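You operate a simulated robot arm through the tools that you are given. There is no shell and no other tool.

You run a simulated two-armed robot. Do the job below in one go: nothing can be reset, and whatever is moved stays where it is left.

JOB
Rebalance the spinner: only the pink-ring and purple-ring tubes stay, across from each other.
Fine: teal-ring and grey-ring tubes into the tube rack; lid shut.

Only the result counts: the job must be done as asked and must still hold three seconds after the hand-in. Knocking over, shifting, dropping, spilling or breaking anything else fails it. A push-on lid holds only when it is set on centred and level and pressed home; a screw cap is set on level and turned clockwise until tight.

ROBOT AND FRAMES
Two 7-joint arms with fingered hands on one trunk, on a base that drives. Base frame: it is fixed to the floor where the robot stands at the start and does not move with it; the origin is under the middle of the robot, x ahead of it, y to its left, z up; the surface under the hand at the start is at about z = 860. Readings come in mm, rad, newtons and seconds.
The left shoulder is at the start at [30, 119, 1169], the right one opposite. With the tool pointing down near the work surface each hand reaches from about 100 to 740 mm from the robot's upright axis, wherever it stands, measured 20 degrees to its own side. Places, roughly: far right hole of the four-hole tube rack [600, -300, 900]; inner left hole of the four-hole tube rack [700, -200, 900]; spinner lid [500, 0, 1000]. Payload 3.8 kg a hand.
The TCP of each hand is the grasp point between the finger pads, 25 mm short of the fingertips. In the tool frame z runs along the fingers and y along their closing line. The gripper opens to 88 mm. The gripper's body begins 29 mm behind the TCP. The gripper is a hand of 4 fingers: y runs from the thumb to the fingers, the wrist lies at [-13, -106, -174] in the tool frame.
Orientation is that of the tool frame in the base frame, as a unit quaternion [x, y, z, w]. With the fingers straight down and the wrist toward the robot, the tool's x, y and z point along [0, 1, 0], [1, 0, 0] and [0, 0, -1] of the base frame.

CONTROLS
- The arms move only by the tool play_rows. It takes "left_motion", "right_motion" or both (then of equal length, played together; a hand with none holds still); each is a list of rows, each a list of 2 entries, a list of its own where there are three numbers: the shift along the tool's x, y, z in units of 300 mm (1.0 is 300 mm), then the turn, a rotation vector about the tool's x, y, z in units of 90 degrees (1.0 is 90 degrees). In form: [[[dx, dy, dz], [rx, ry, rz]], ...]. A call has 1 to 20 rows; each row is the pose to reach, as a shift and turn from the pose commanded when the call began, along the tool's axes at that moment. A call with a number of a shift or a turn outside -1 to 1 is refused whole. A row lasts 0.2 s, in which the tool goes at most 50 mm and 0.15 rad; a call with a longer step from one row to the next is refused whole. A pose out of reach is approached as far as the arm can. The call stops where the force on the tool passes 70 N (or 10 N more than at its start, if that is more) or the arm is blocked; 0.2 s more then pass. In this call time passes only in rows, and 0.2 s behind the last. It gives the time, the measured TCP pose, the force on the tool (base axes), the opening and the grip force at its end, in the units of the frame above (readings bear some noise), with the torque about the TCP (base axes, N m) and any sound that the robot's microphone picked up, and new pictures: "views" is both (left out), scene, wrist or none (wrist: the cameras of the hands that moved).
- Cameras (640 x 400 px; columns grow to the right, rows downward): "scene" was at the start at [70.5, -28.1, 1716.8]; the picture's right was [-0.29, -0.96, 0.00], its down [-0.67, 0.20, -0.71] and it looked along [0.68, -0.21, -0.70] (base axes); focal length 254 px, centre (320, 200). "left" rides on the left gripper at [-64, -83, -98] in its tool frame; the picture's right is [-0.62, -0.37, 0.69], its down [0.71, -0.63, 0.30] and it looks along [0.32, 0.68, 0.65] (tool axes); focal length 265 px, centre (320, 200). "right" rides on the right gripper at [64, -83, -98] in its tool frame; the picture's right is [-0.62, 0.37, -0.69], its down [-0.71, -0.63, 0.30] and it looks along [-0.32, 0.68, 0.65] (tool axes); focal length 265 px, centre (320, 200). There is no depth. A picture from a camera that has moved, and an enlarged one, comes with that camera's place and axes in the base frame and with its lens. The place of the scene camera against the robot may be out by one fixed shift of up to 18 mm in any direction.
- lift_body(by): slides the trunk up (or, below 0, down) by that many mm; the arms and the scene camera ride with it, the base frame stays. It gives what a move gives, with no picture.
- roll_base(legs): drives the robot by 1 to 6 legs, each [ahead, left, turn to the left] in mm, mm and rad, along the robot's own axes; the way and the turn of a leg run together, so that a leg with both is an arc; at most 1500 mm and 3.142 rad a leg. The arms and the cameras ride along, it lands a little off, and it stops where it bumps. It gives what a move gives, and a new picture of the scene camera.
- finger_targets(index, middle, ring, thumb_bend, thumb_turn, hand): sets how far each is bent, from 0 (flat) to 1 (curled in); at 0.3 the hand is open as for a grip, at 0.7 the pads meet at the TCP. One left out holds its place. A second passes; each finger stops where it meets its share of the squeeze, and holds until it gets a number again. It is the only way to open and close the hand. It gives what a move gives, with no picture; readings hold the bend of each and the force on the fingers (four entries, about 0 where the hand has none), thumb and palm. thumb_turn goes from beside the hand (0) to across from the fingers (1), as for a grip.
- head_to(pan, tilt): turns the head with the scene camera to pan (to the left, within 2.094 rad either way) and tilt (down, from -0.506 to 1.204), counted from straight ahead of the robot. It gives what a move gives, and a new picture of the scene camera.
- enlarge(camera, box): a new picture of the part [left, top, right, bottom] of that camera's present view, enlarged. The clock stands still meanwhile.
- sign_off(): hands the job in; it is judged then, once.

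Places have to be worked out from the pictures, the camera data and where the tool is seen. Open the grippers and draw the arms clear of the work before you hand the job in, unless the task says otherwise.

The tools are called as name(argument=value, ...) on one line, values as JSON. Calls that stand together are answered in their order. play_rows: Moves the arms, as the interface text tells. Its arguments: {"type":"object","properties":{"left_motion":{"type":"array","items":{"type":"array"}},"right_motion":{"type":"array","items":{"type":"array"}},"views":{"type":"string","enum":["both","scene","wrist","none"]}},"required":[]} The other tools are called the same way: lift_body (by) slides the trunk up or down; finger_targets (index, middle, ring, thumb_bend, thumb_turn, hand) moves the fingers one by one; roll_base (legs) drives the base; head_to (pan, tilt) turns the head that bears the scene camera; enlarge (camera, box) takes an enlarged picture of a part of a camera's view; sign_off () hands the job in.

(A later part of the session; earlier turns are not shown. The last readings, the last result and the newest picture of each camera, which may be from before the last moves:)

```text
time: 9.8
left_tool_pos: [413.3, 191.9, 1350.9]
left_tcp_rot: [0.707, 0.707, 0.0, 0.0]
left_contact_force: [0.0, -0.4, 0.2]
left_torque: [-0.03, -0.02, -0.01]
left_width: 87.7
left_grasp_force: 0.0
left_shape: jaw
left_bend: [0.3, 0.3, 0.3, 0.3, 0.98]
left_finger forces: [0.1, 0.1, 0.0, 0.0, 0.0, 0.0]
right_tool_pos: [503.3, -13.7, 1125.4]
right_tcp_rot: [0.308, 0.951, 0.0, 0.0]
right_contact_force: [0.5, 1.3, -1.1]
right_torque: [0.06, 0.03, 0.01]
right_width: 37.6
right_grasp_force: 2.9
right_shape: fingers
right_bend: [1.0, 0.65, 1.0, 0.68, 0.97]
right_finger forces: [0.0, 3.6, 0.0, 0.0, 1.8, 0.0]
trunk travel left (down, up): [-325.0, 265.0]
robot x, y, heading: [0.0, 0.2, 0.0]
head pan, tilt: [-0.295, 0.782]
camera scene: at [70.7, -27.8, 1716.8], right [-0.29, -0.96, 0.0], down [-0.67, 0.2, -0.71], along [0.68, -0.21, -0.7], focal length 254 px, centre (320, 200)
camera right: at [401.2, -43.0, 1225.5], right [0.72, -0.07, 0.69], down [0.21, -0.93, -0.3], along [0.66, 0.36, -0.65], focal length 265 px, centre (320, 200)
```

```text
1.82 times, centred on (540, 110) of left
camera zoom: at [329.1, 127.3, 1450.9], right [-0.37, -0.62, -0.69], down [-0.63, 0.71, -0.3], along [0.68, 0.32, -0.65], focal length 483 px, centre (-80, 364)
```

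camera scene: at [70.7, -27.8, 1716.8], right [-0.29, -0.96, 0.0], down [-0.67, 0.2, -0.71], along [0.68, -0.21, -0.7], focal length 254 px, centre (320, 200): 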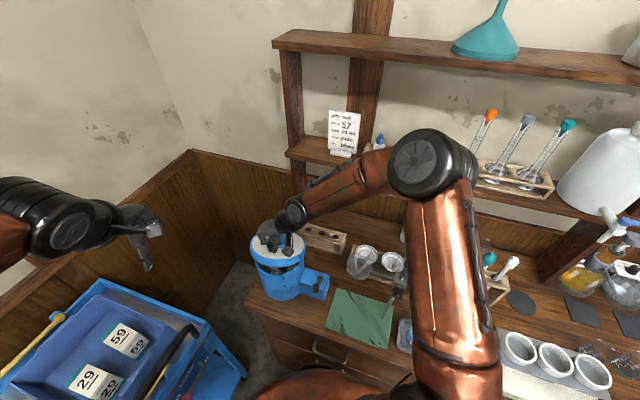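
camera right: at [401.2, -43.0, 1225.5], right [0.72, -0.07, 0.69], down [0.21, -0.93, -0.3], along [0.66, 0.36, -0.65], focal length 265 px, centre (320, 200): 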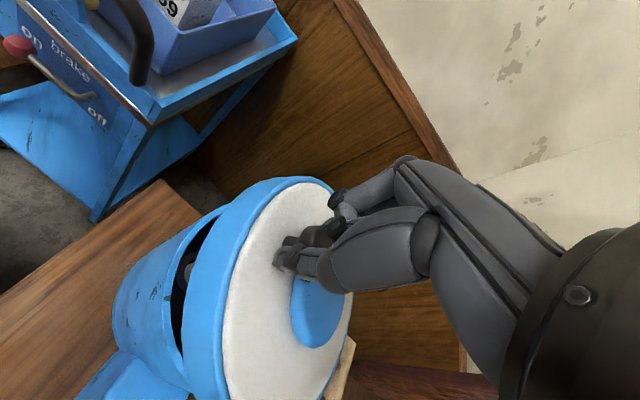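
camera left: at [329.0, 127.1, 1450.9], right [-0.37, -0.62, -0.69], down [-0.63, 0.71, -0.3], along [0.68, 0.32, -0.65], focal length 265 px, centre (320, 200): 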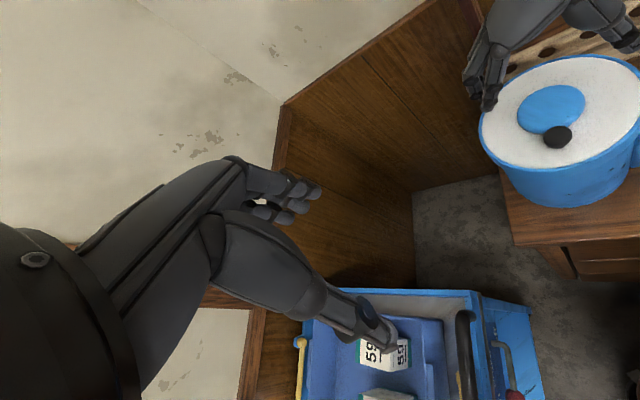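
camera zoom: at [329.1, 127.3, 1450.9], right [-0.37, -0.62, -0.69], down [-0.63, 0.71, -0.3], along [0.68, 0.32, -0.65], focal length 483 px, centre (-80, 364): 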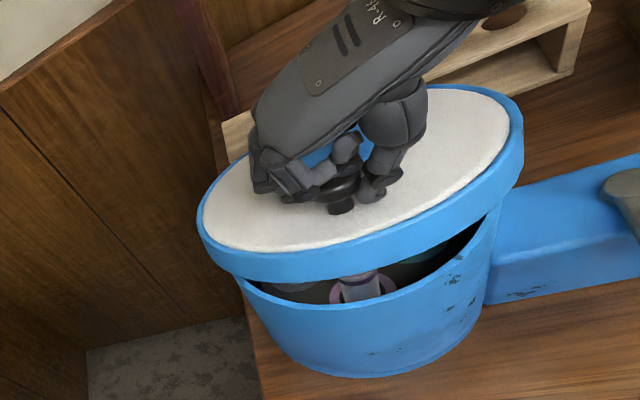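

The lid is swinging open on its hinge, and I can see purple-ringed tubes inside. I'll tighten the pinch and continue along the arc to about 40°.

finger_targets(hand="right", middle=0.8, thumb_bend=0.8)

play_rows(right_motion=[[[-0.018, 0, -0.026], [0, 0, 0]], [[-0.038, 0, -0.0506], [0, 0, 0]], [[-0.0593, 0, -0.074], [0, 0, 0]], [[-0.083, 0, -0.0955], [0, 0, 0]], [[-0.107, 0, -0.116], [0, 0, 0]]], views="both")

enlarge(camera="left", box=[440, 0, 640, 220])

```text
time: 10.8
left_tool_pos: [413.2, 191.9, 1352.2]
left_tcp_rot: [0.707, 0.707, 0.001, 0.0]
left_contact_force: [0.2, 0.6, -0.5]
left_torque: [0.02, -0.03, 0.02]
left_width: 87.7
left_grasp_force: 0.1
left_shape: jaw
left_bend: [0.3, 0.3, 0.3, 0.3, 0.98]
left_finger forces: [0.0, 0.0, 0.0, 0.1, 0.0, 0.0]
right_tool_pos: [502.7, -14.9, 1126.1]
right_tcp_rot: [0.309, 0.951, 0.001, 0.0]
right_contact_force: [-1.7, -5.5, -2.9]
right_torque: [-0.11, 0.09, 0.08]
right_width: 35.3
right_grasp_force: 13.4
right_shape: fingers
right_bend: [1.0, 0.65, 1.0, 0.73, 0.97]
right_finger forces: [0.0, 9.6, 0.1, 0.1, 16.9, 0.0]
trunk travel left (down, up): [-325.0, 265.0]
robot x, y, heading: [-0.3, 0.6, 0.002]
head pan, tilt: [-0.295, 0.782]
```

```text
time: 12.0
left_tool_pos: [412.8, 192.2, 1353.2]
left_tcp_rot: [0.707, 0.707, 0.001, 0.0]
left_contact_force: [1.0, 0.3, -0.3]
left_torque: [-0.01, 0.02, -0.02]
left_width: 87.8
left_grasp_force: 0.1
left_shape: jaw
left_bend: [0.3, 0.3, 0.3, 0.3, 0.98]
left_finger forces: [0.0, 0.0, 0.0, 0.1, 0.1, 0.0]
right_tool_pos: [527.4, -32.2, 1160.7]
right_tcp_rot: [0.309, 0.951, 0.0, 0.0]
right_contact_force: [-2.5, -3.8, -3.8]
right_torque: [-0.19, 0.4, 0.16]
right_width: 33.9
right_grasp_force: 21.8
right_shape: fingers
right_bend: [1.0, 0.65, 1.0, 0.75, 0.98]
right_finger forces: [0.0, 18.2, 0.0, 0.0, 25.8, 0.0]
trunk travel left (down, up): [-325.0, 265.0]
robot x, y, heading: [0.2, -1.7, -0.002]
head pan, tilt: [-0.295, 0.782]
camera scene: at [70.4, -29.0, 1716.8], right [-0.29, -0.96, 0.0], down [-0.67, 0.2, -0.71], along [0.68, -0.21, -0.7], focal length 254 px, centre (320, 200)
camera right: at [426.3, -62.5, 1259.8], right [0.72, -0.07, 0.69], down [0.21, -0.93, -0.3], along [0.66, 0.36, -0.65], focal length 265 px, centre (320, 200)
```

scene: 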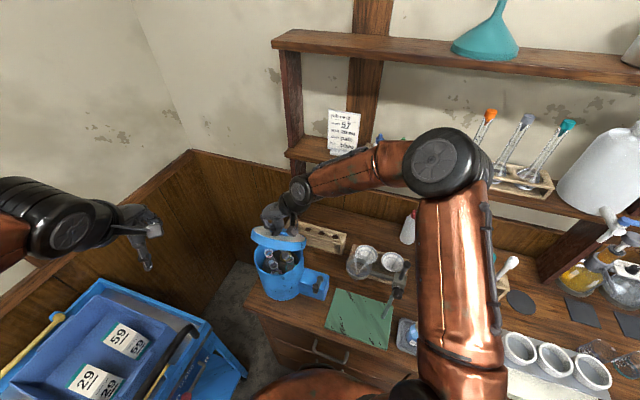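
right: 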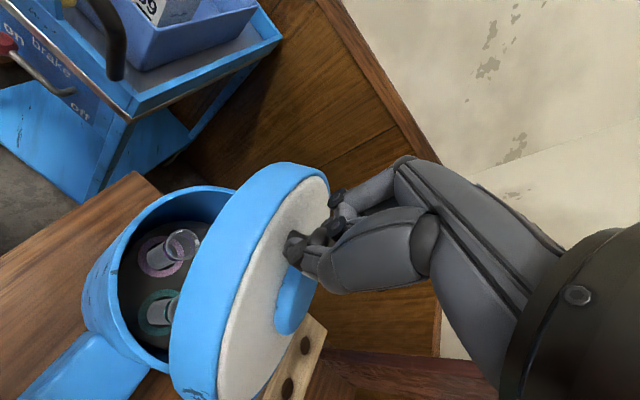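

```text
1.82 times, centred on (540, 110) of left
camera zoom: at [328.9, 126.2, 1451.0], right [-0.37, -0.62, -0.69], down [-0.63, 0.71, -0.3], along [0.68, 0.32, -0.65], focal length 483 px, centre (-80, 364)
```

zoom: 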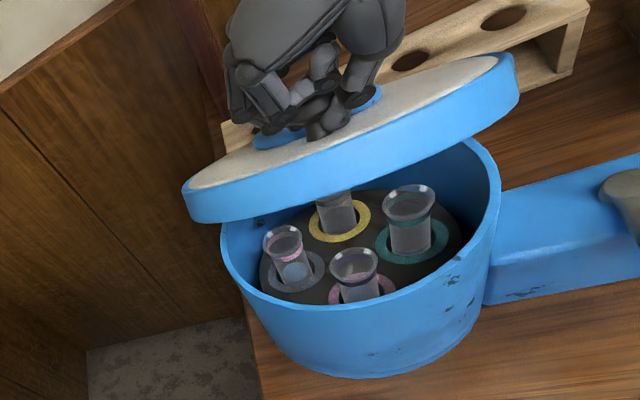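

Now I can see the rotor. Tubes wear small neck rings, and the slots have their own coloured rings. I'll check how close the lid is to the curled fingers before lifting further.

enlarge(camera="scene", box=[240, 190, 340, 310])

enlarge(camera="right", box=[80, 150, 400, 400])

enlarge(camera="left", box=[510, 90, 600, 160])

```text
3.33 times, centred on (290, 250) of scene
camera zoom: at [70.4, -29.0, 1716.8], right [-0.29, -0.96, 0.0], down [-0.67, 0.2, -0.71], along [0.68, -0.21, -0.7], focal length 848 px, centre (420, 33)
```

zoom: 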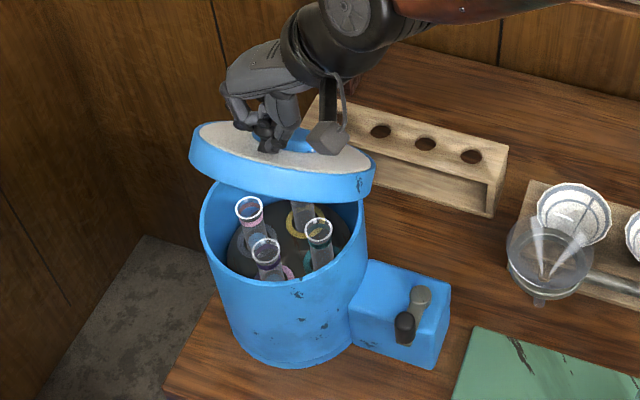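

```text
1.60 times, centred on (240, 275) of right
camera zoom: at [426.3, -62.5, 1259.8], right [0.72, -0.07, 0.69], down [0.21, -0.93, -0.3], along [0.66, 0.36, -0.65], focal length 425 px, centre (448, 80)
```

zoom: 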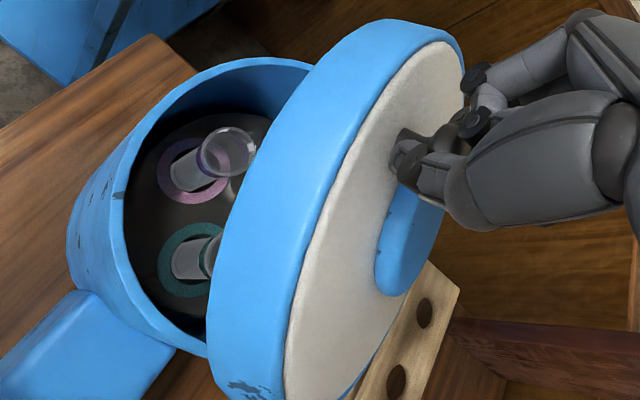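

```text
5.71 times, centred on (555, 125) of left
camera zoom: at [328.9, 126.2, 1451.0], right [-0.37, -0.62, -0.69], down [-0.63, 0.71, -0.3], along [0.68, 0.32, -0.65], focal length 1517 px, centre (-1023, 629)
```

zoom: 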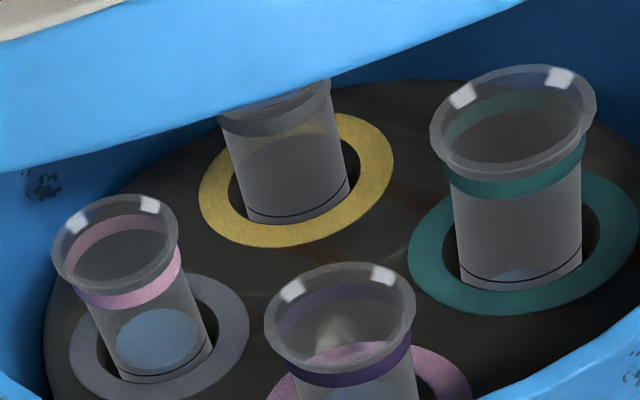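

The layout is clear: the pink-ring tube is in the grey slot (left), purple-ring in the pink slot (front), teal-ring in the teal slot (right), and grey-ring in the yellow slot (back). I'll keep opening the lid toward 55°.

play_rows(right_motion=[[[-0.0163, 0, -0.0117], [0, 0, 0]], [[-0.0327, 0, -0.0223], [0, 0, 0]], [[-0.067, 0, -0.0423], [0, 0, 0]], [[-0.103, 0, -0.0587], [0, 0, 0]]], views="both")

enlarge(camera="left", box=[440, 0, 640, 220])

```text
time: 13.0
left_tool_pos: [413.3, 189.5, 1352.1]
left_tcp_rot: [0.706, 0.708, 0.0, 0.0]
left_contact_force: [0.5, 0.2, 0.2]
left_torque: [-0.03, -0.02, -0.01]
left_width: 87.5
left_grasp_force: 0.1
left_shape: jaw
left_bend: [0.3, 0.3, 0.3, 0.3, 0.98]
left_finger forces: [0.0, 0.0, 0.1, 0.0, 0.1, 0.0]
right_tool_pos: [552.1, -50.5, 1179.4]
right_tcp_rot: [0.309, 0.951, 0.0, 0.001]
right_contact_force: [-5.1, -4.5, -3.6]
right_torque: [-0.22, 0.57, 0.18]
right_width: 34.0
right_grasp_force: 24.2
right_shape: fingers
right_bend: [1.0, 0.65, 1.0, 0.76, 0.99]
right_finger forces: [0.1, 21.2, 0.0, 0.0, 27.4, 0.1]
trunk travel left (down, up): [-325.0, 265.0]
robot x, y, heading: [-1.8, 1.6, 0.003]
head pan, tilt: [-0.295, 0.782]
camera scene: at [70.0, -29.4, 1716.8], right [-0.29, -0.96, 0.0], down [-0.67, 0.2, -0.71], along [0.68, -0.21, -0.7], focal length 254 px, centre (320, 200)
camera right: at [450.2, -80.8, 1277.6], right [0.72, -0.07, 0.69], down [0.21, -0.93, -0.31], along [0.66, 0.36, -0.65], focal length 265 px, centre (320, 200)
```

scene: 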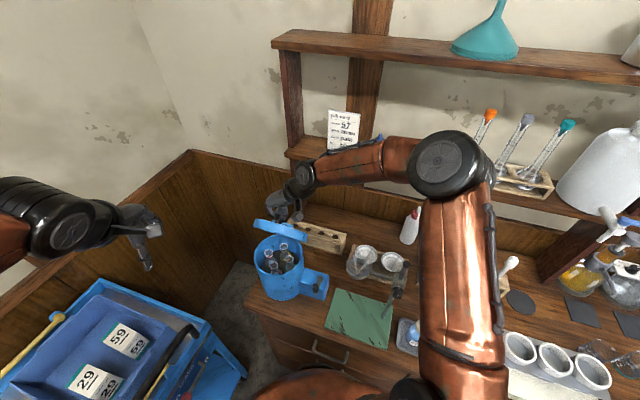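
right: 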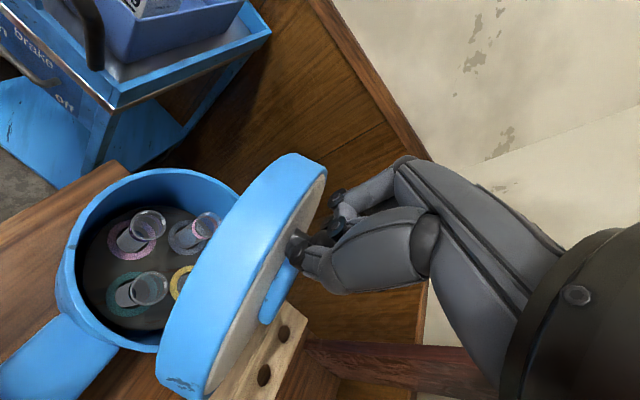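

```text
1.82 times, centred on (540, 110) of left
camera zoom: at [328.5, 125.9, 1451.1], right [-0.37, -0.62, -0.69], down [-0.63, 0.71, -0.3], along [0.68, 0.32, -0.65], focal length 483 px, centre (-80, 364)
```

zoom: 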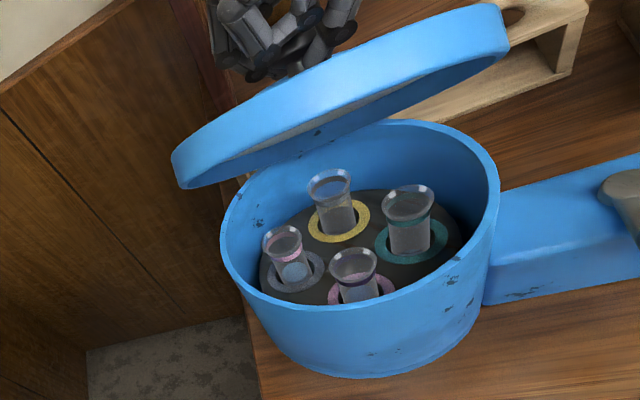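

The lid is at about 55° with small forces, so I'll continue to about 75° along the same arc.

play_rows(right_motion=[[[-0.0187, 0, -0.0068], [0, 0, 0]], [[-0.0373, 0, -0.0137], [0, 0, 0]], [[-0.0757, 0, -0.0237], [0, 0, 0]], [[-0.1147, 0, -0.0307], [0, 0, 0]], [[-0.154, 0, -0.034], [0, 0, 0]]], views="both")

enlarge(camera="left", box=[440, 0, 640, 220])

enlarge(camera="right", box=[80, 120, 400, 400])

```text
time: 14.2
left_tool_pos: [412.2, 190.8, 1351.6]
left_tcp_rot: [0.707, 0.707, 0.0, 0.0]
left_contact_force: [0.1, -1.3, -0.2]
left_torque: [0.01, 0.0, -0.01]
left_width: 87.7
left_grasp_force: 0.1
left_shape: jaw
left_bend: [0.3, 0.3, 0.3, 0.3, 0.98]
left_finger forces: [0.1, 0.0, 0.1, 0.0, 0.0, 0.0]
right_tool_pos: [588.8, -78.2, 1189.1]
right_tcp_rot: [0.309, 0.951, 0.001, 0.0]
right_contact_force: [-6.2, -5.4, 1.5]
right_torque: [-0.1, 0.49, 0.21]
right_width: 34.6
right_grasp_force: 19.1
right_shape: fingers
right_bend: [1.0, 0.64, 1.0, 0.75, 0.99]
right_finger forces: [1.0, 16.5, 0.0, 0.1, 20.4, 0.1]
trunk travel left (down, up): [-325.0, 265.0]
robot x, y, heading: [2.0, -1.9, 0.005]
head pan, tilt: [-0.295, 0.782]
camera scene: at [69.3, -29.3, 1716.9], right [-0.29, -0.96, 0.0], down [-0.67, 0.2, -0.71], along [0.68, -0.21, -0.7], focal length 254 px, centre (320, 200)
camera right: at [486.7, -107.4, 1287.6], right [0.72, -0.07, 0.69], down [0.21, -0.93, -0.31], along [0.66, 0.36, -0.65], focal length 265 px, centre (320, 200)
```

scene: 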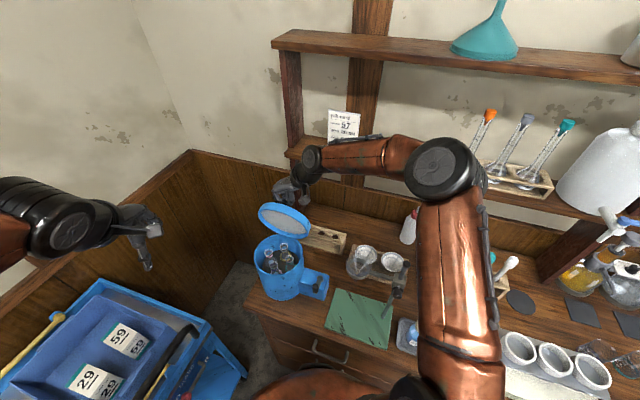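
right: 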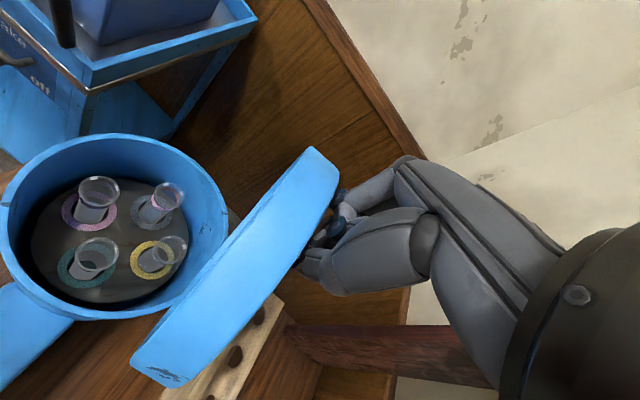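

```text
1.82 times, centred on (540, 110) of left
camera zoom: at [328.0, 126.0, 1451.3], right [-0.37, -0.62, -0.69], down [-0.63, 0.71, -0.3], along [0.68, 0.32, -0.65], focal length 483 px, centre (-80, 364)
```

zoom: 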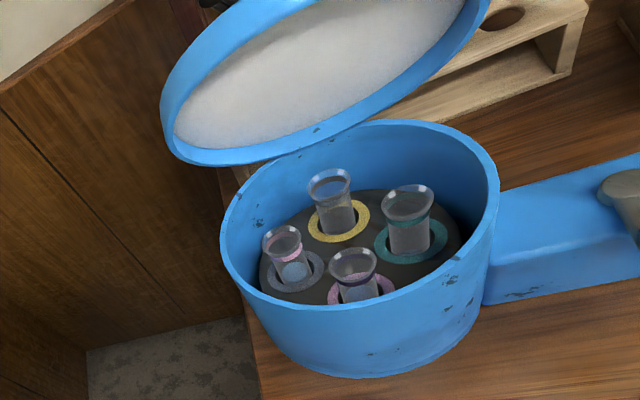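

```text
1.43 times, centred on (240, 260) of right
camera zoom: at [486.7, -107.4, 1287.6], right [0.72, -0.07, 0.69], down [0.21, -0.93, -0.31], along [0.66, 0.36, -0.65], focal length 379 px, centre (434, 114)
```

zoom: 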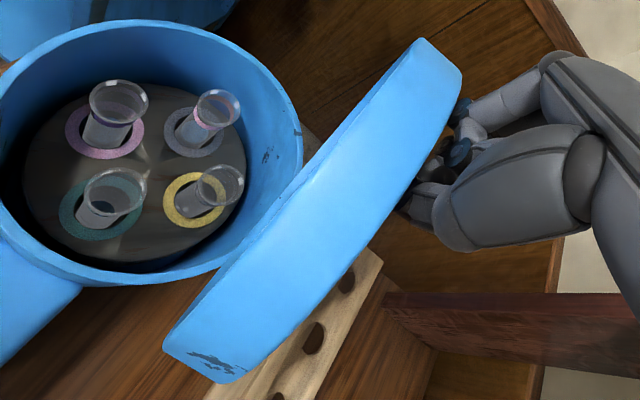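

The lid is at about 75°, and the curled index is just touching its face. I'll lean the hand with the lid from here so the knob keeps its angle, and swing to about 92°.

play_rows(right_motion=[[[-0.0427, 0, 0.0], [0, 0.0556, 0]], [[-0.0857, 0, 0.0047], [0, 0.111, 0]], [[-0.107, 0, 0.0083], [0, 0.139, 0]], [[-0.1283, 0, 0.0123], [0, 0.1667, 0]], [[-0.145, 0, 0.0165], [0, 0.19, 0]]], views="both")

enlarge(camera="left", box=[440, 0, 640, 220])

enlarge(camera="right", box=[80, 120, 400, 400])

enlarge(camera="scene", box=[240, 120, 400, 300])

```text
time: 15.4
left_tool_pos: [412.2, 190.4, 1351.6]
left_tcp_rot: [0.707, 0.707, 0.0, 0.001]
left_contact_force: [0.7, -0.6, 0.5]
left_torque: [-0.01, -0.01, 0.0]
left_width: 87.5
left_grasp_force: 0.0
left_shape: jaw
left_bend: [0.3, 0.3, 0.3, 0.3, 0.98]
left_finger forces: [0.1, 0.1, 0.0, 0.0, 0.0, 0.1]
right_tool_pos: [625.8, -104.1, 1184.4]
right_tcp_rot: [0.305, 0.941, 0.047, -0.141]
right_contact_force: [-4.2, -4.2, 1.4]
right_torque: [0.02, 0.32, 0.26]
right_width: 34.8
right_grasp_force: 19.1
right_shape: fingers
right_bend: [1.0, 0.64, 1.0, 0.75, 0.99]
right_finger forces: [2.3, 16.2, 0.1, 0.0, 19.7, 0.0]
trunk travel left (down, up): [-325.0, 265.0]
robot x, y, heading: [-2.7, -1.5, -0.0]
head pan, tilt: [-0.295, 0.782]
camera scene: at [69.5, -28.8, 1716.8], right [-0.29, -0.96, 0.0], down [-0.67, 0.2, -0.71], along [0.68, -0.21, -0.7], focal length 254 px, centre (320, 200)
camera right: at [549.0, -152.7, 1298.1], right [0.86, -0.17, 0.48], down [0.11, -0.86, -0.5], along [0.5, 0.48, -0.72], focal length 265 px, centre (320, 200)
```

scene: 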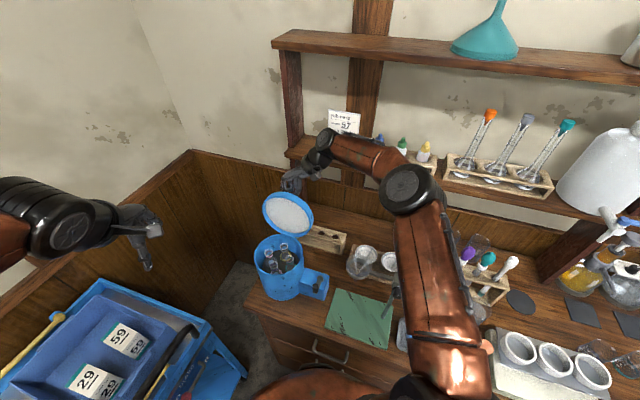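
right: 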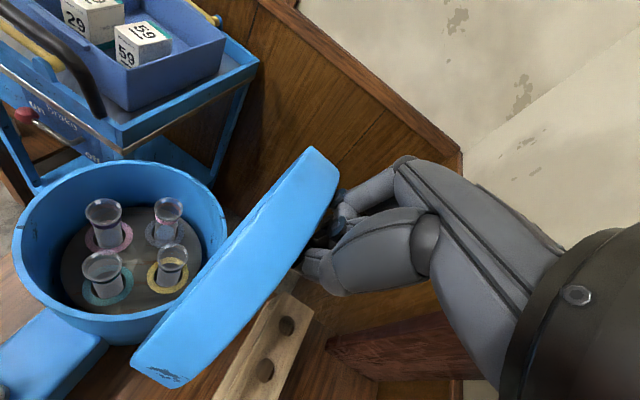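

```text
1.82 times, centred on (540, 110) of left
camera zoom: at [328.1, 126.4, 1451.2], right [-0.37, -0.62, -0.69], down [-0.63, 0.71, -0.3], along [0.68, 0.32, -0.65], focal length 483 px, centre (-80, 364)
```

zoom: 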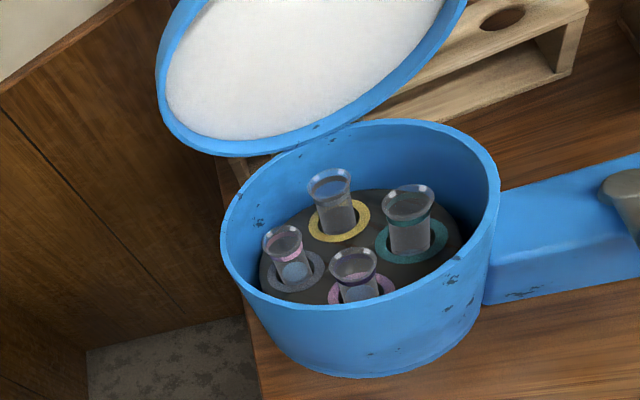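

```text
1.43 times, centred on (240, 260) of right
camera zoom: at [549.0, -152.7, 1298.1], right [0.86, -0.17, 0.48], down [0.11, -0.86, -0.5], along [0.5, 0.48, -0.72], focal length 379 px, centre (434, 114)
```

zoom: 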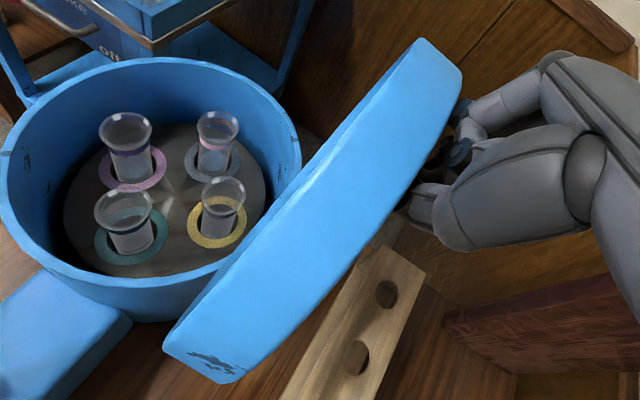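

```text
2.22 times, centred on (320, 210) of scene
camera zoom: at [69.5, -28.8, 1716.8], right [-0.29, -0.96, 0.0], down [-0.67, 0.2, -0.71], along [0.68, -0.21, -0.7], focal length 565 px, centre (320, 178)
```

zoom: 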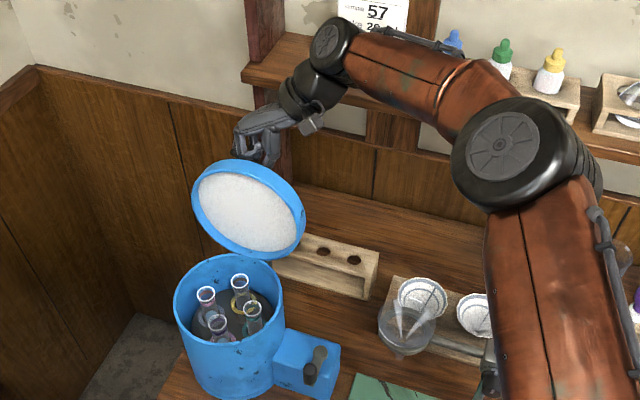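

The lid looks to be about 92–95°. I'll swing it a few degrees more, leaning with it, so it rests past vertical before I let go.

play_rows(right_motion=[[[-0.023, 0, 0.0], [0, 0.03, 0]], [[-0.046, 0, 0.001], [0, 0.06, 0]], [[-0.069, 0, 0.002], [0, 0.089, 0]]], views="none")

enlarge(camera="scene", box=[240, 120, 400, 300])

enlarge(camera="right", box=[80, 120, 400, 400])

```text
time: 16.2
left_tool_pos: [409.3, 192.8, 1352.1]
left_tcp_rot: [0.707, 0.707, 0.001, 0.001]
left_contact_force: [-0.2, -0.4, 0.9]
left_torque: [0.01, -0.01, 0.04]
left_width: 87.8
left_grasp_force: 0.2
left_shape: jaw
left_bend: [0.3, 0.3, 0.3, 0.3, 0.98]
left_finger forces: [0.0, 0.0, 0.1, 0.0, 0.0, 0.1]
right_tool_pos: [638.1, -112.2, 1178.0]
right_tcp_rot: [0.3, 0.929, 0.068, -0.206]
right_contact_force: [-15.2, 0.6, 9.2]
right_torque: [0.15, 0.48, 0.49]
right_width: 35.1
right_grasp_force: 21.6
right_shape: fingers
right_bend: [1.0, 0.64, 1.0, 0.74, 0.98]
right_finger forces: [0.0, 21.0, 0.0, 0.0, 21.6, 0.0]
trunk travel left (down, up): [-325.0, 265.0]
robot x, y, heading: [-0.9, -2.0, -0.001]
head pan, tilt: [-0.295, 0.782]
```

```text
2.22 times, centred on (320, 210) of scene
camera zoom: at [66.0, -26.9, 1717.0], right [-0.29, -0.96, 0.0], down [-0.67, 0.2, -0.71], along [0.68, -0.21, -0.7], focal length 565 px, centre (320, 178)
```

zoom: 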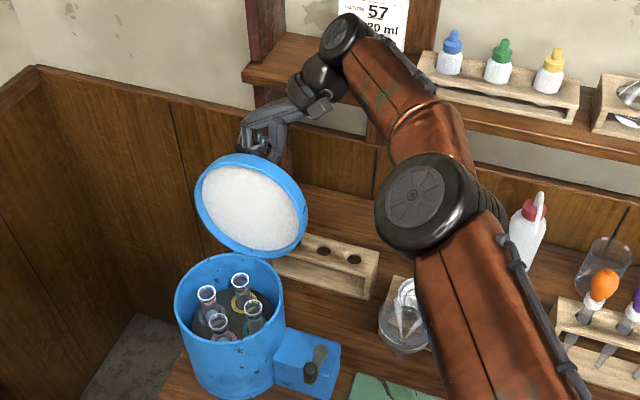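

```text
1.43 times, centred on (240, 260) of right
camera zoom: at [575.1, -170.2, 1296.2], right [0.91, -0.2, 0.36], down [0.05, -0.81, -0.58], along [0.41, 0.55, -0.73], focal length 379 px, centre (434, 114)
```

zoom: 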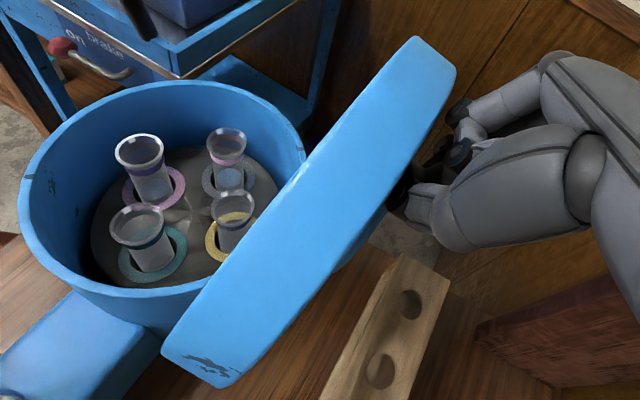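

The force rose to about 15 N, so the lid looks to be at its stop, past vertical. I'll release the knob by opening the thumb and middle finger.

finger_targets(hand="right", middle=0.3, thumb_bend=0.3)

enlarge(camera="scene", box=[240, 120, 400, 300])

enlarge(camera="right", box=[80, 120, 400, 400])

```text
time: 17.2
left_tool_pos: [412.3, 191.4, 1351.4]
left_tcp_rot: [0.707, 0.707, -0.001, 0.0]
left_contact_force: [-0.3, 1.5, 0.4]
left_torque: [0.0, 0.0, -0.01]
left_width: 87.7
left_grasp_force: 0.1
left_shape: jaw
left_bend: [0.3, 0.3, 0.3, 0.3, 0.98]
left_finger forces: [0.0, 0.0, 0.0, 0.0, 0.0, 0.0]
right_tool_pos: [641.7, -113.7, 1178.0]
right_tcp_rot: [0.302, 0.928, 0.067, -0.207]
right_contact_force: [0.5, -0.3, 0.1]
right_torque: [0.02, 0.0, 0.01]
right_width: 52.5
right_grasp_force: 0.0
right_shape: fingers
right_bend: [1.0, 0.3, 1.0, 0.3, 0.98]
right_finger forces: [0.0, 0.1, 0.0, 0.0, 0.1, 0.1]
trunk travel left (down, up): [-325.0, 265.0]
robot x, y, heading: [-0.6, 3.0, 0.01]
head pan, tilt: [-0.295, 0.782]
```

```text
2.22 times, centred on (320, 210) of scene
camera zoom: at [70.2, -28.0, 1716.8], right [-0.29, -0.96, 0.0], down [-0.67, 0.2, -0.71], along [0.68, -0.21, -0.7], focal length 565 px, centre (320, 178)
```

zoom: 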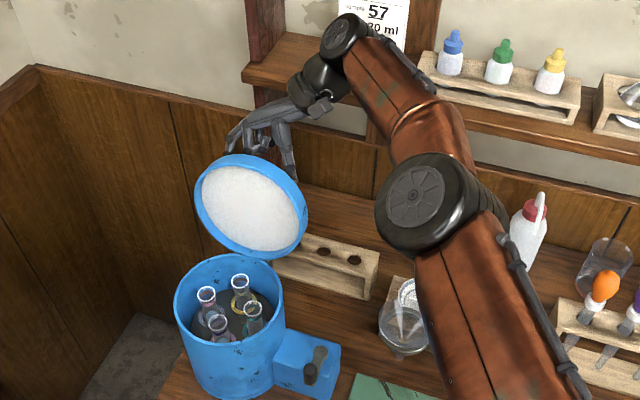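

```text
1.43 times, centred on (240, 260) of right
camera zoom: at [578.5, -171.7, 1294.1], right [0.91, -0.2, 0.36], down [0.05, -0.81, -0.58], along [0.42, 0.54, -0.73], focal length 379 px, centre (434, 114)
```

zoom: 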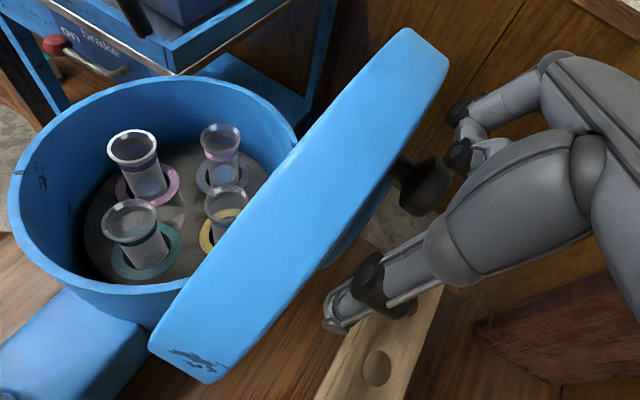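

The lid stays open on its own and the knob is free. I'll draw the hand up parallel to the lid face in small steps, since the wrist has only about 18 mm of clearance to the job card.

play_rows(right_motion=[[[0.01, 0, -0.0404], [0, 0, 0]], [[0.02, 0, -0.0808], [0, 0, 0]], [[0.03, 0, -0.1212], [0, 0, 0]], [[0.04, 0, -0.1616], [0, 0, 0]]], views="wrist")

enlarge(camera="scene", box=[240, 100, 400, 300])

```text
time: 18.2
left_tool_pos: [413.5, 191.8, 1351.2]
left_tcp_rot: [0.707, 0.707, -0.001, 0.0]
left_contact_force: [0.3, -0.2, -0.1]
left_torque: [-0.01, 0.02, 0.03]
left_width: 87.4
left_grasp_force: 0.1
left_shape: jaw
left_bend: [0.3, 0.3, 0.3, 0.3, 0.98]
left_finger forces: [0.1, 0.0, 0.0, 0.0, 0.0, 0.0]
right_tool_pos: [637.6, -118.3, 1217.9]
right_tcp_rot: [0.302, 0.928, 0.067, -0.207]
right_contact_force: [0.1, 0.6, -0.8]
right_torque: [0.0, -0.03, -0.01]
right_width: 52.5
right_grasp_force: 0.1
right_shape: fingers
right_bend: [1.0, 0.3, 1.0, 0.3, 0.98]
right_finger forces: [0.0, 0.0, 0.0, 0.0, 0.0, 0.1]
right hand out of reach, approached as far as the arm can: row 2, 3, 4
trunk travel left (down, up): [-325.0, 265.0]
robot x, y, heading: [-0.6, 2.6, 0.003]
head pan, tilt: [-0.295, 0.782]
camera right: at [574.9, -176.6, 1335.9], right [0.91, -0.2, 0.36], down [0.05, -0.81, -0.58], along [0.41, 0.54, -0.73], focal length 265 px, centre (320, 200)
```

right: 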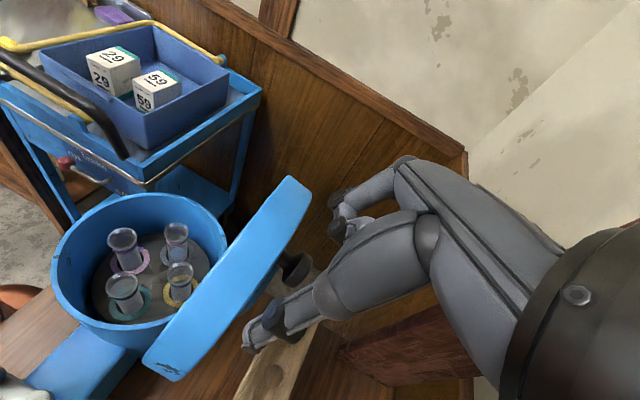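

```text
2.00 times, centred on (320, 200) of scene
camera zoom: at [70.5, -28.1, 1716.8], right [-0.29, -0.96, 0.0], down [-0.67, 0.2, -0.71], along [0.68, -0.21, -0.7], focal length 509 px, centre (320, 200)
```

zoom: 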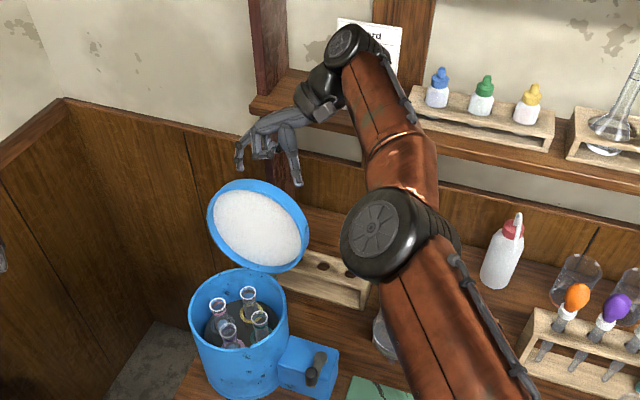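

The arm is at full stretch, but the lid is still open and the fingertips are clear of the knob. I'll raise the trunk 100 mm so the hand rises straight up before drawing back.

lift_body(by=100)

enlarge(camera="scene", box=[220, 120, 420, 320])

```text
time: 19.5
left_tool_pos: [413.6, 192.7, 1452.1]
left_tcp_rot: [0.707, 0.707, 0.0, 0.0]
left_contact_force: [-0.2, 0.9, -0.1]
left_torque: [0.0, 0.0, 0.0]
left_width: 87.7
left_grasp_force: 0.0
left_shape: jaw
left_bend: [0.3, 0.3, 0.3, 0.3, 0.98]
left_finger forces: [0.0, 0.0, 0.0, 0.1, 0.0, 0.0]
right_tool_pos: [638.4, -118.2, 1317.8]
right_tcp_rot: [0.302, 0.928, 0.067, -0.207]
right_contact_force: [-0.7, -0.4, 1.4]
right_torque: [-0.01, 0.02, -0.02]
right_width: 52.7
right_grasp_force: 0.1
right_shape: fingers
right_bend: [1.0, 0.3, 1.0, 0.3, 0.98]
right_finger forces: [0.0, 0.0, 0.0, 0.1, 0.0, 0.0]
trunk travel left (down, up): [-425.0, 165.0]
robot x, y, heading: [1.4, 3.9, 0.003]
head pan, tilt: [-0.295, 0.782]
```

```text
2.00 times, centred on (320, 220) of scene
camera zoom: at [70.9, -28.0, 1816.7], right [-0.29, -0.96, 0.0], down [-0.67, 0.2, -0.71], along [0.68, -0.21, -0.7], focal length 509 px, centre (320, 160)
```

zoom: 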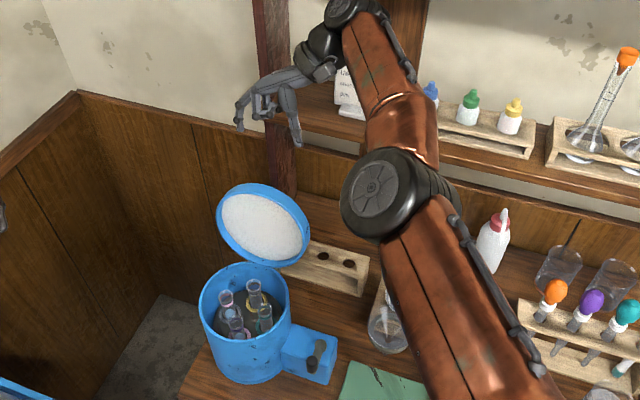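

The hand is clear above the lid. I'll pull it back toward the robot and straighten it, then take good views of the tubes.

play_rows(right_motion=[[[0.12, 0, -0.05], [0, -0.05, 0]], [[0.26, 0, -0.11], [0, -0.12, 0]], [[0.4, 0, -0.17], [0, -0.19, 0]], [[0.54, 0.0, -0.22], [0, -0.267, 0]], [[0.68, -0.02, -0.28], [0, -0.267, 0]], [[0.75, -0.1, -0.3], [0, -0.267, 0]], [[0.78, -0.22, -0.3], [0, -0.267, 0]], [[0.8, -0.35, -0.3], [0, -0.267, 0]]], views="both")

enlarge(camera="left", box=[440, 40, 640, 200])

enlarge(camera="scene", box=[250, 200, 350, 320])

```text
time: 21.3
left_tool_pos: [412.7, 190.2, 1452.7]
left_tcp_rot: [0.707, 0.707, 0.0, -0.001]
left_contact_force: [-0.3, -0.1, -0.6]
left_torque: [-0.01, 0.0, -0.03]
left_width: 87.4
left_grasp_force: 0.1
left_shape: jaw
left_bend: [0.3, 0.3, 0.3, 0.3, 0.98]
left_finger forces: [0.1, 0.0, 0.0, 0.1, 0.0, 0.0]
right_tool_pos: [582.0, -108.0, 1606.9]
right_tcp_rot: [0.31, 0.951, 0.003, -0.01]
right_contact_force: [0.2, -0.6, 0.2]
right_torque: [0.0, -0.03, 0.0]
right_width: 52.8
right_grasp_force: 0.0
right_shape: fingers
right_bend: [1.0, 0.3, 1.0, 0.3, 0.98]
right_finger forces: [0.0, 0.1, 0.0, 0.0, 0.0, 0.1]
right hand out of reach, approached as far as the arm can: row 1, 2, 3, 4, 5, 6, 7, 8
trunk travel left (down, up): [-425.0, 165.0]
robot x, y, heading: [3.7, 2.2, -0.002]
head pan, tilt: [-0.295, 0.782]
camera scene: at [69.5, -30.1, 1816.8], right [-0.29, -0.96, 0.0], down [-0.67, 0.21, -0.71], along [0.68, -0.2, -0.7], focal length 254 px, centre (320, 200)
camera right: at [481.6, -139.1, 1707.9], right [0.73, -0.07, 0.68], down [0.2, -0.93, -0.32], along [0.65, 0.37, -0.66], focal length 265 px, centre (320, 200)
```

scene: 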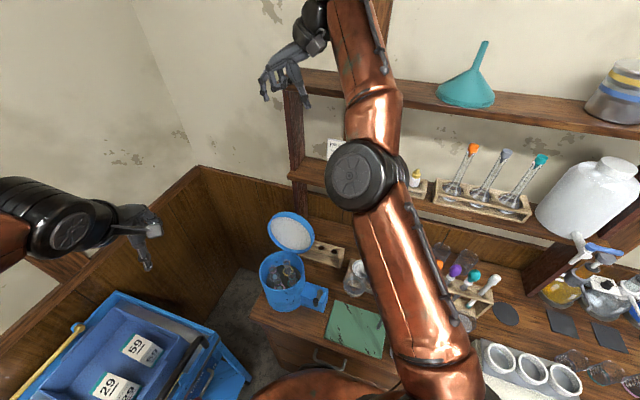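
right: 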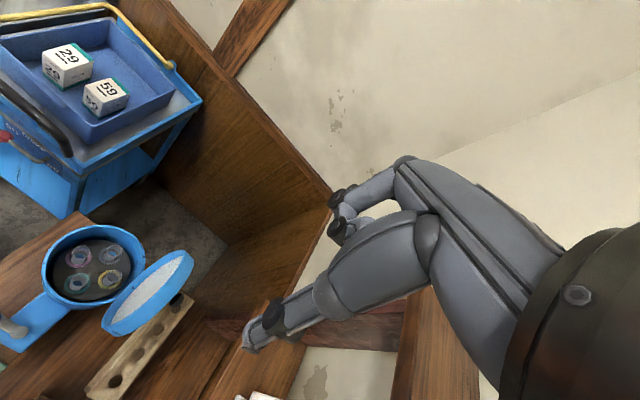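

```text
2.50 times, centred on (540, 120) of left
camera zoom: at [328.0, 125.4, 1551.3], right [-0.37, -0.62, -0.69], down [-0.63, 0.71, -0.3], along [0.68, 0.33, -0.65], focal length 664 px, centre (-230, 400)
```

zoom: 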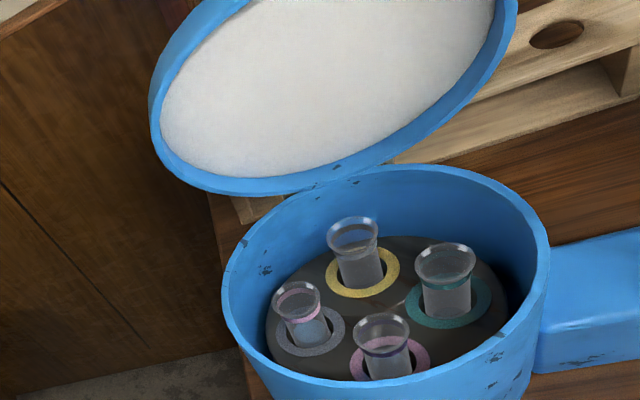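

```text
3.33 times, centred on (300, 260) of scene
camera zoom: at [69.5, -30.1, 1816.8], right [-0.29, -0.96, 0.0], down [-0.67, 0.21, -0.71], along [0.68, -0.2, -0.7], focal length 848 px, centre (387, 0)
```

zoom: 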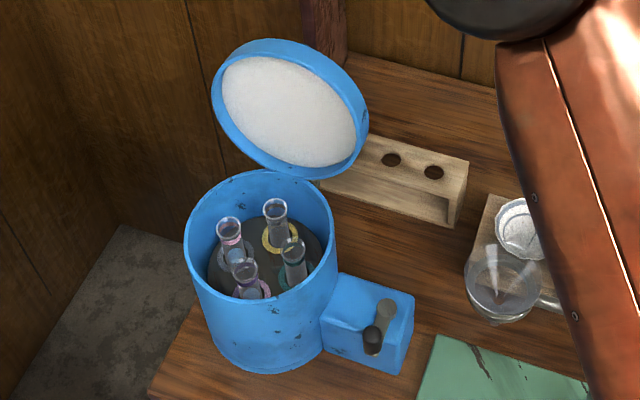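

The lid holds open and all four tubes are visible, but the right arm ended up too high because of a reach limit. I'll bring it down and back to a comfortable staging pose.

play_rows(right_motion=[[[0, 0, 0.1], [0, 0, 0]], [[0, 0, 0.2], [0, 0, 0]], [[-0.01, -0.03, 0.3], [0, 0, 0.08]], [[-0.03, -0.07, 0.4], [0, 0, 0.16]], [[-0.05, -0.11, 0.5], [0, 0, 0.24]], [[-0.07, -0.15, 0.58], [0, 0, 0.32]], [[-0.09, -0.2, 0.64], [0, 0, 0.4]], [[-0.11, -0.25, 0.67], [0, 0, 0.48]], [[-0.13, -0.29, 0.69], [0, 0, 0.56]], [[-0.147, -0.317, 0.69], [0, 0, 0.6]], [[-0.147, -0.317, 0.69], [0, 0, 0.6]]], views="both")

```text
time: 23.7
left_tool_pos: [407.7, 195.6, 1452.3]
left_tcp_rot: [0.707, 0.707, 0.001, 0.002]
left_contact_force: [0.2, -0.3, 0.2]
left_torque: [0.01, 0.01, 0.0]
left_width: 87.7
left_grasp_force: 0.0
left_shape: jaw
left_bend: [0.3, 0.3, 0.3, 0.3, 0.98]
left_finger forces: [0.1, 0.0, 0.0, 0.1, 0.0, 0.0]
right_tool_pos: [711.1, -219.2, 1450.8]
right_tcp_rot: [0.707, 0.707, -0.002, -0.009]
right_contact_force: [-20.4, 17.6, -6.6]
right_torque: [-1.51, -2.24, -1.12]
right_width: 52.8
right_grasp_force: 3.9
right_shape: fingers
right_bend: [1.0, 0.3, 1.0, 0.3, 0.98]
right_finger forces: [0.1, 0.1, 0.1, 0.0, 0.0, 7.9]
right hand out of reach, approached as far as the arm can: row 1, 2, 3, 4, 5, 6, 7, 8, 9, 10, 11
trunk travel left (down, up): [-425.0, 165.0]
robot x, y, heading: [-1.1, 0.7, 0.001]
head pan, tilt: [-0.295, 0.782]
camera scene: at [64.9, -22.1, 1817.1], right [-0.29, -0.96, 0.0], down [-0.67, 0.2, -0.71], along [0.68, -0.21, -0.7], focal length 254 px, centre (320, 200)
camera right: at [629.1, -156.4, 1551.0], right [0.38, -0.63, 0.68], down [-0.63, -0.71, -0.3], along [0.67, -0.32, -0.67], focal length 265 px, centre (320, 200)
```

scene: 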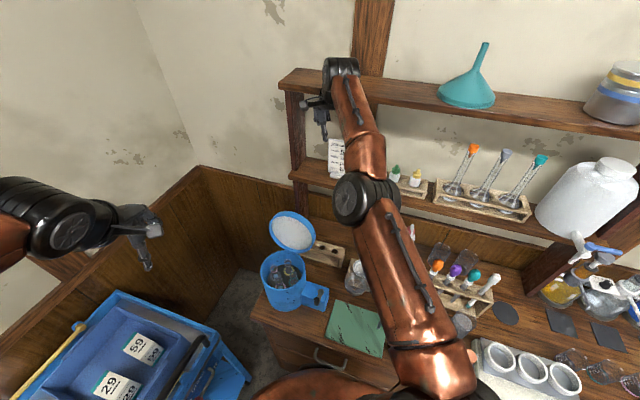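
right: 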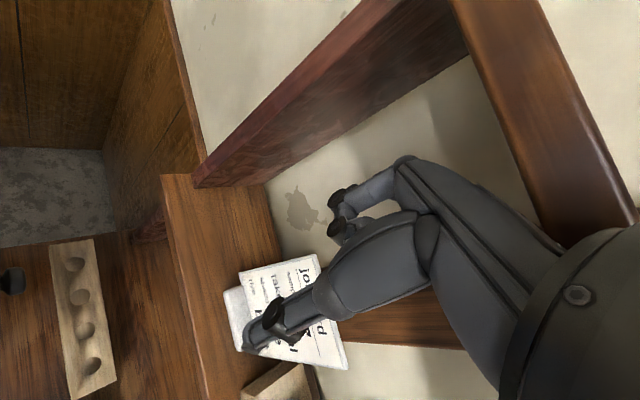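

The arm is stuck straight at full extension, and its palm is pressing the upper shelf's front edge with about 26 N. I'll look closely before backing away.

enlarge(camera="scene", box=[270, 40, 430, 200])

enlarge(camera="right", box=[180, 160, 420, 400])

```text
2.50 times, centred on (350, 120) of scene
camera zoom: at [64.9, -22.1, 1817.1], right [-0.29, -0.96, 0.0], down [-0.67, 0.2, -0.71], along [0.68, -0.21, -0.7], focal length 636 px, centre (245, 400)
```

zoom: 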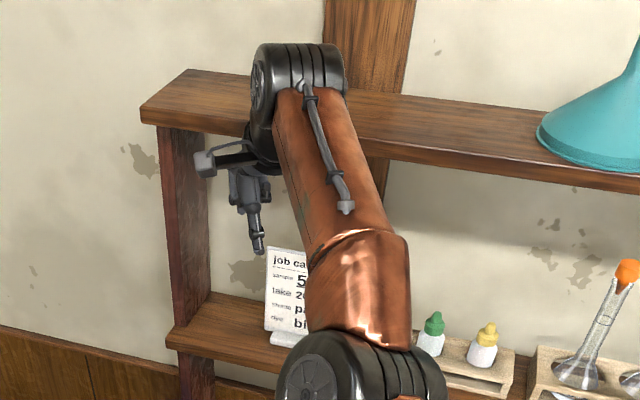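

```text
1.67 times, centred on (300, 280) of right
camera zoom: at [629.1, -156.4, 1551.0], right [0.38, -0.63, 0.68], down [-0.63, -0.71, -0.3], along [0.67, -0.32, -0.67], focal length 442 px, centre (353, 67)
```

zoom: 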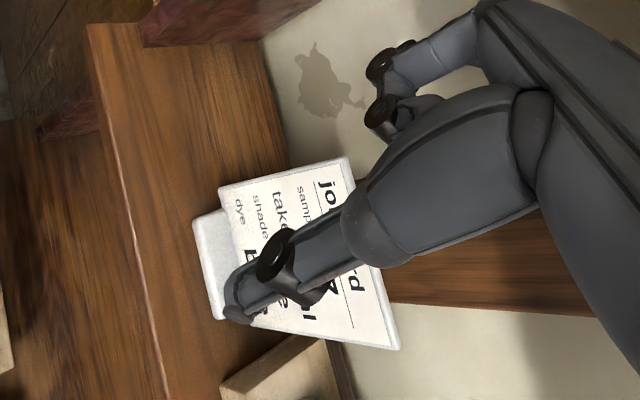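

The job card is undisturbed; only the palm rests on the shelf edge. I'll drive the base straight back 200 mm to pull the hand away cleanly.

roll_base(legs=[[-200, 0, 0]])

```text
time: 25.3
left_tool_pos: [212.7, 190.4, 1452.0]
left_tcp_rot: [0.708, 0.707, 0.0, 0.0]
left_contact_force: [-0.2, 0.4, 0.1]
left_torque: [0.02, 0.0, 0.0]
left_width: 87.6
left_grasp_force: 0.1
left_shape: jaw
left_bend: [0.3, 0.3, 0.3, 0.3, 0.98]
left_finger forces: [0.1, 0.0, 0.1, 0.1, 0.0, 0.0]
right_tool_pos: [515.0, -227.2, 1447.0]
right_tcp_rot: [0.708, 0.706, -0.002, -0.01]
right_contact_force: [-0.5, 0.4, -0.2]
right_torque: [0.01, -0.02, -0.01]
right_width: 52.9
right_grasp_force: 0.1
right_shape: fingers
right_bend: [1.0, 0.3, 1.0, 0.3, 0.98]
right_finger forces: [0.0, 0.1, 0.0, 0.0, 0.1, 0.0]
trunk travel left (down, up): [-425.0, 165.0]
robot x, y, heading: [-200.5, 1.5, -0.002]
head pan, tilt: [-0.295, 0.782]
camera scene: at [-129.9, -28.6, 1816.7], right [-0.29, -0.96, 0.0], down [-0.67, 0.21, -0.71], along [0.68, -0.21, -0.7], focal length 254 px, centre (320, 200)
```

scene: 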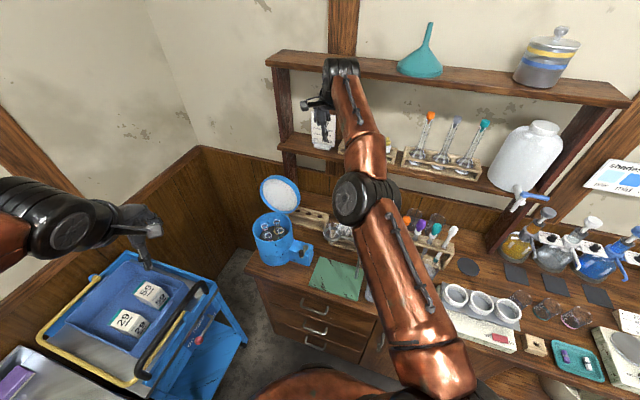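

The hand is free with no contact. I'll send a zero-shift row to see which pose the controller now takes as its reference.

play_rows(right_motion=[[[0, 0, 0], [0, 0, 0]]], views="none")

```text
time: 25.7
left_tool_pos: [213.2, 190.3, 1450.3]
left_tcp_rot: [0.708, 0.707, -0.001, -0.001]
left_contact_force: [0.0, -0.4, -0.3]
left_torque: [0.02, 0.0, -0.02]
left_width: 87.6
left_grasp_force: 0.1
left_shape: jaw
left_bend: [0.3, 0.3, 0.3, 0.3, 0.98]
left_finger forces: [0.0, 0.1, 0.0, 0.1, 0.1, 0.0]
right_tool_pos: [517.8, -226.7, 1446.4]
right_tcp_rot: [0.708, 0.706, -0.003, -0.01]
right_contact_force: [0.2, -0.2, 0.3]
right_torque: [0.02, 0.02, 0.01]
right_width: 52.5
right_grasp_force: 0.0
right_shape: fingers
right_bend: [1.0, 0.3, 1.0, 0.3, 0.98]
right_finger forces: [0.1, 0.0, 0.0, 0.0, 0.1, 0.0]
trunk travel left (down, up): [-425.0, 165.0]
robot x, y, heading: [-200.7, 0.1, -0.002]
head pan, tilt: [-0.295, 0.782]
```

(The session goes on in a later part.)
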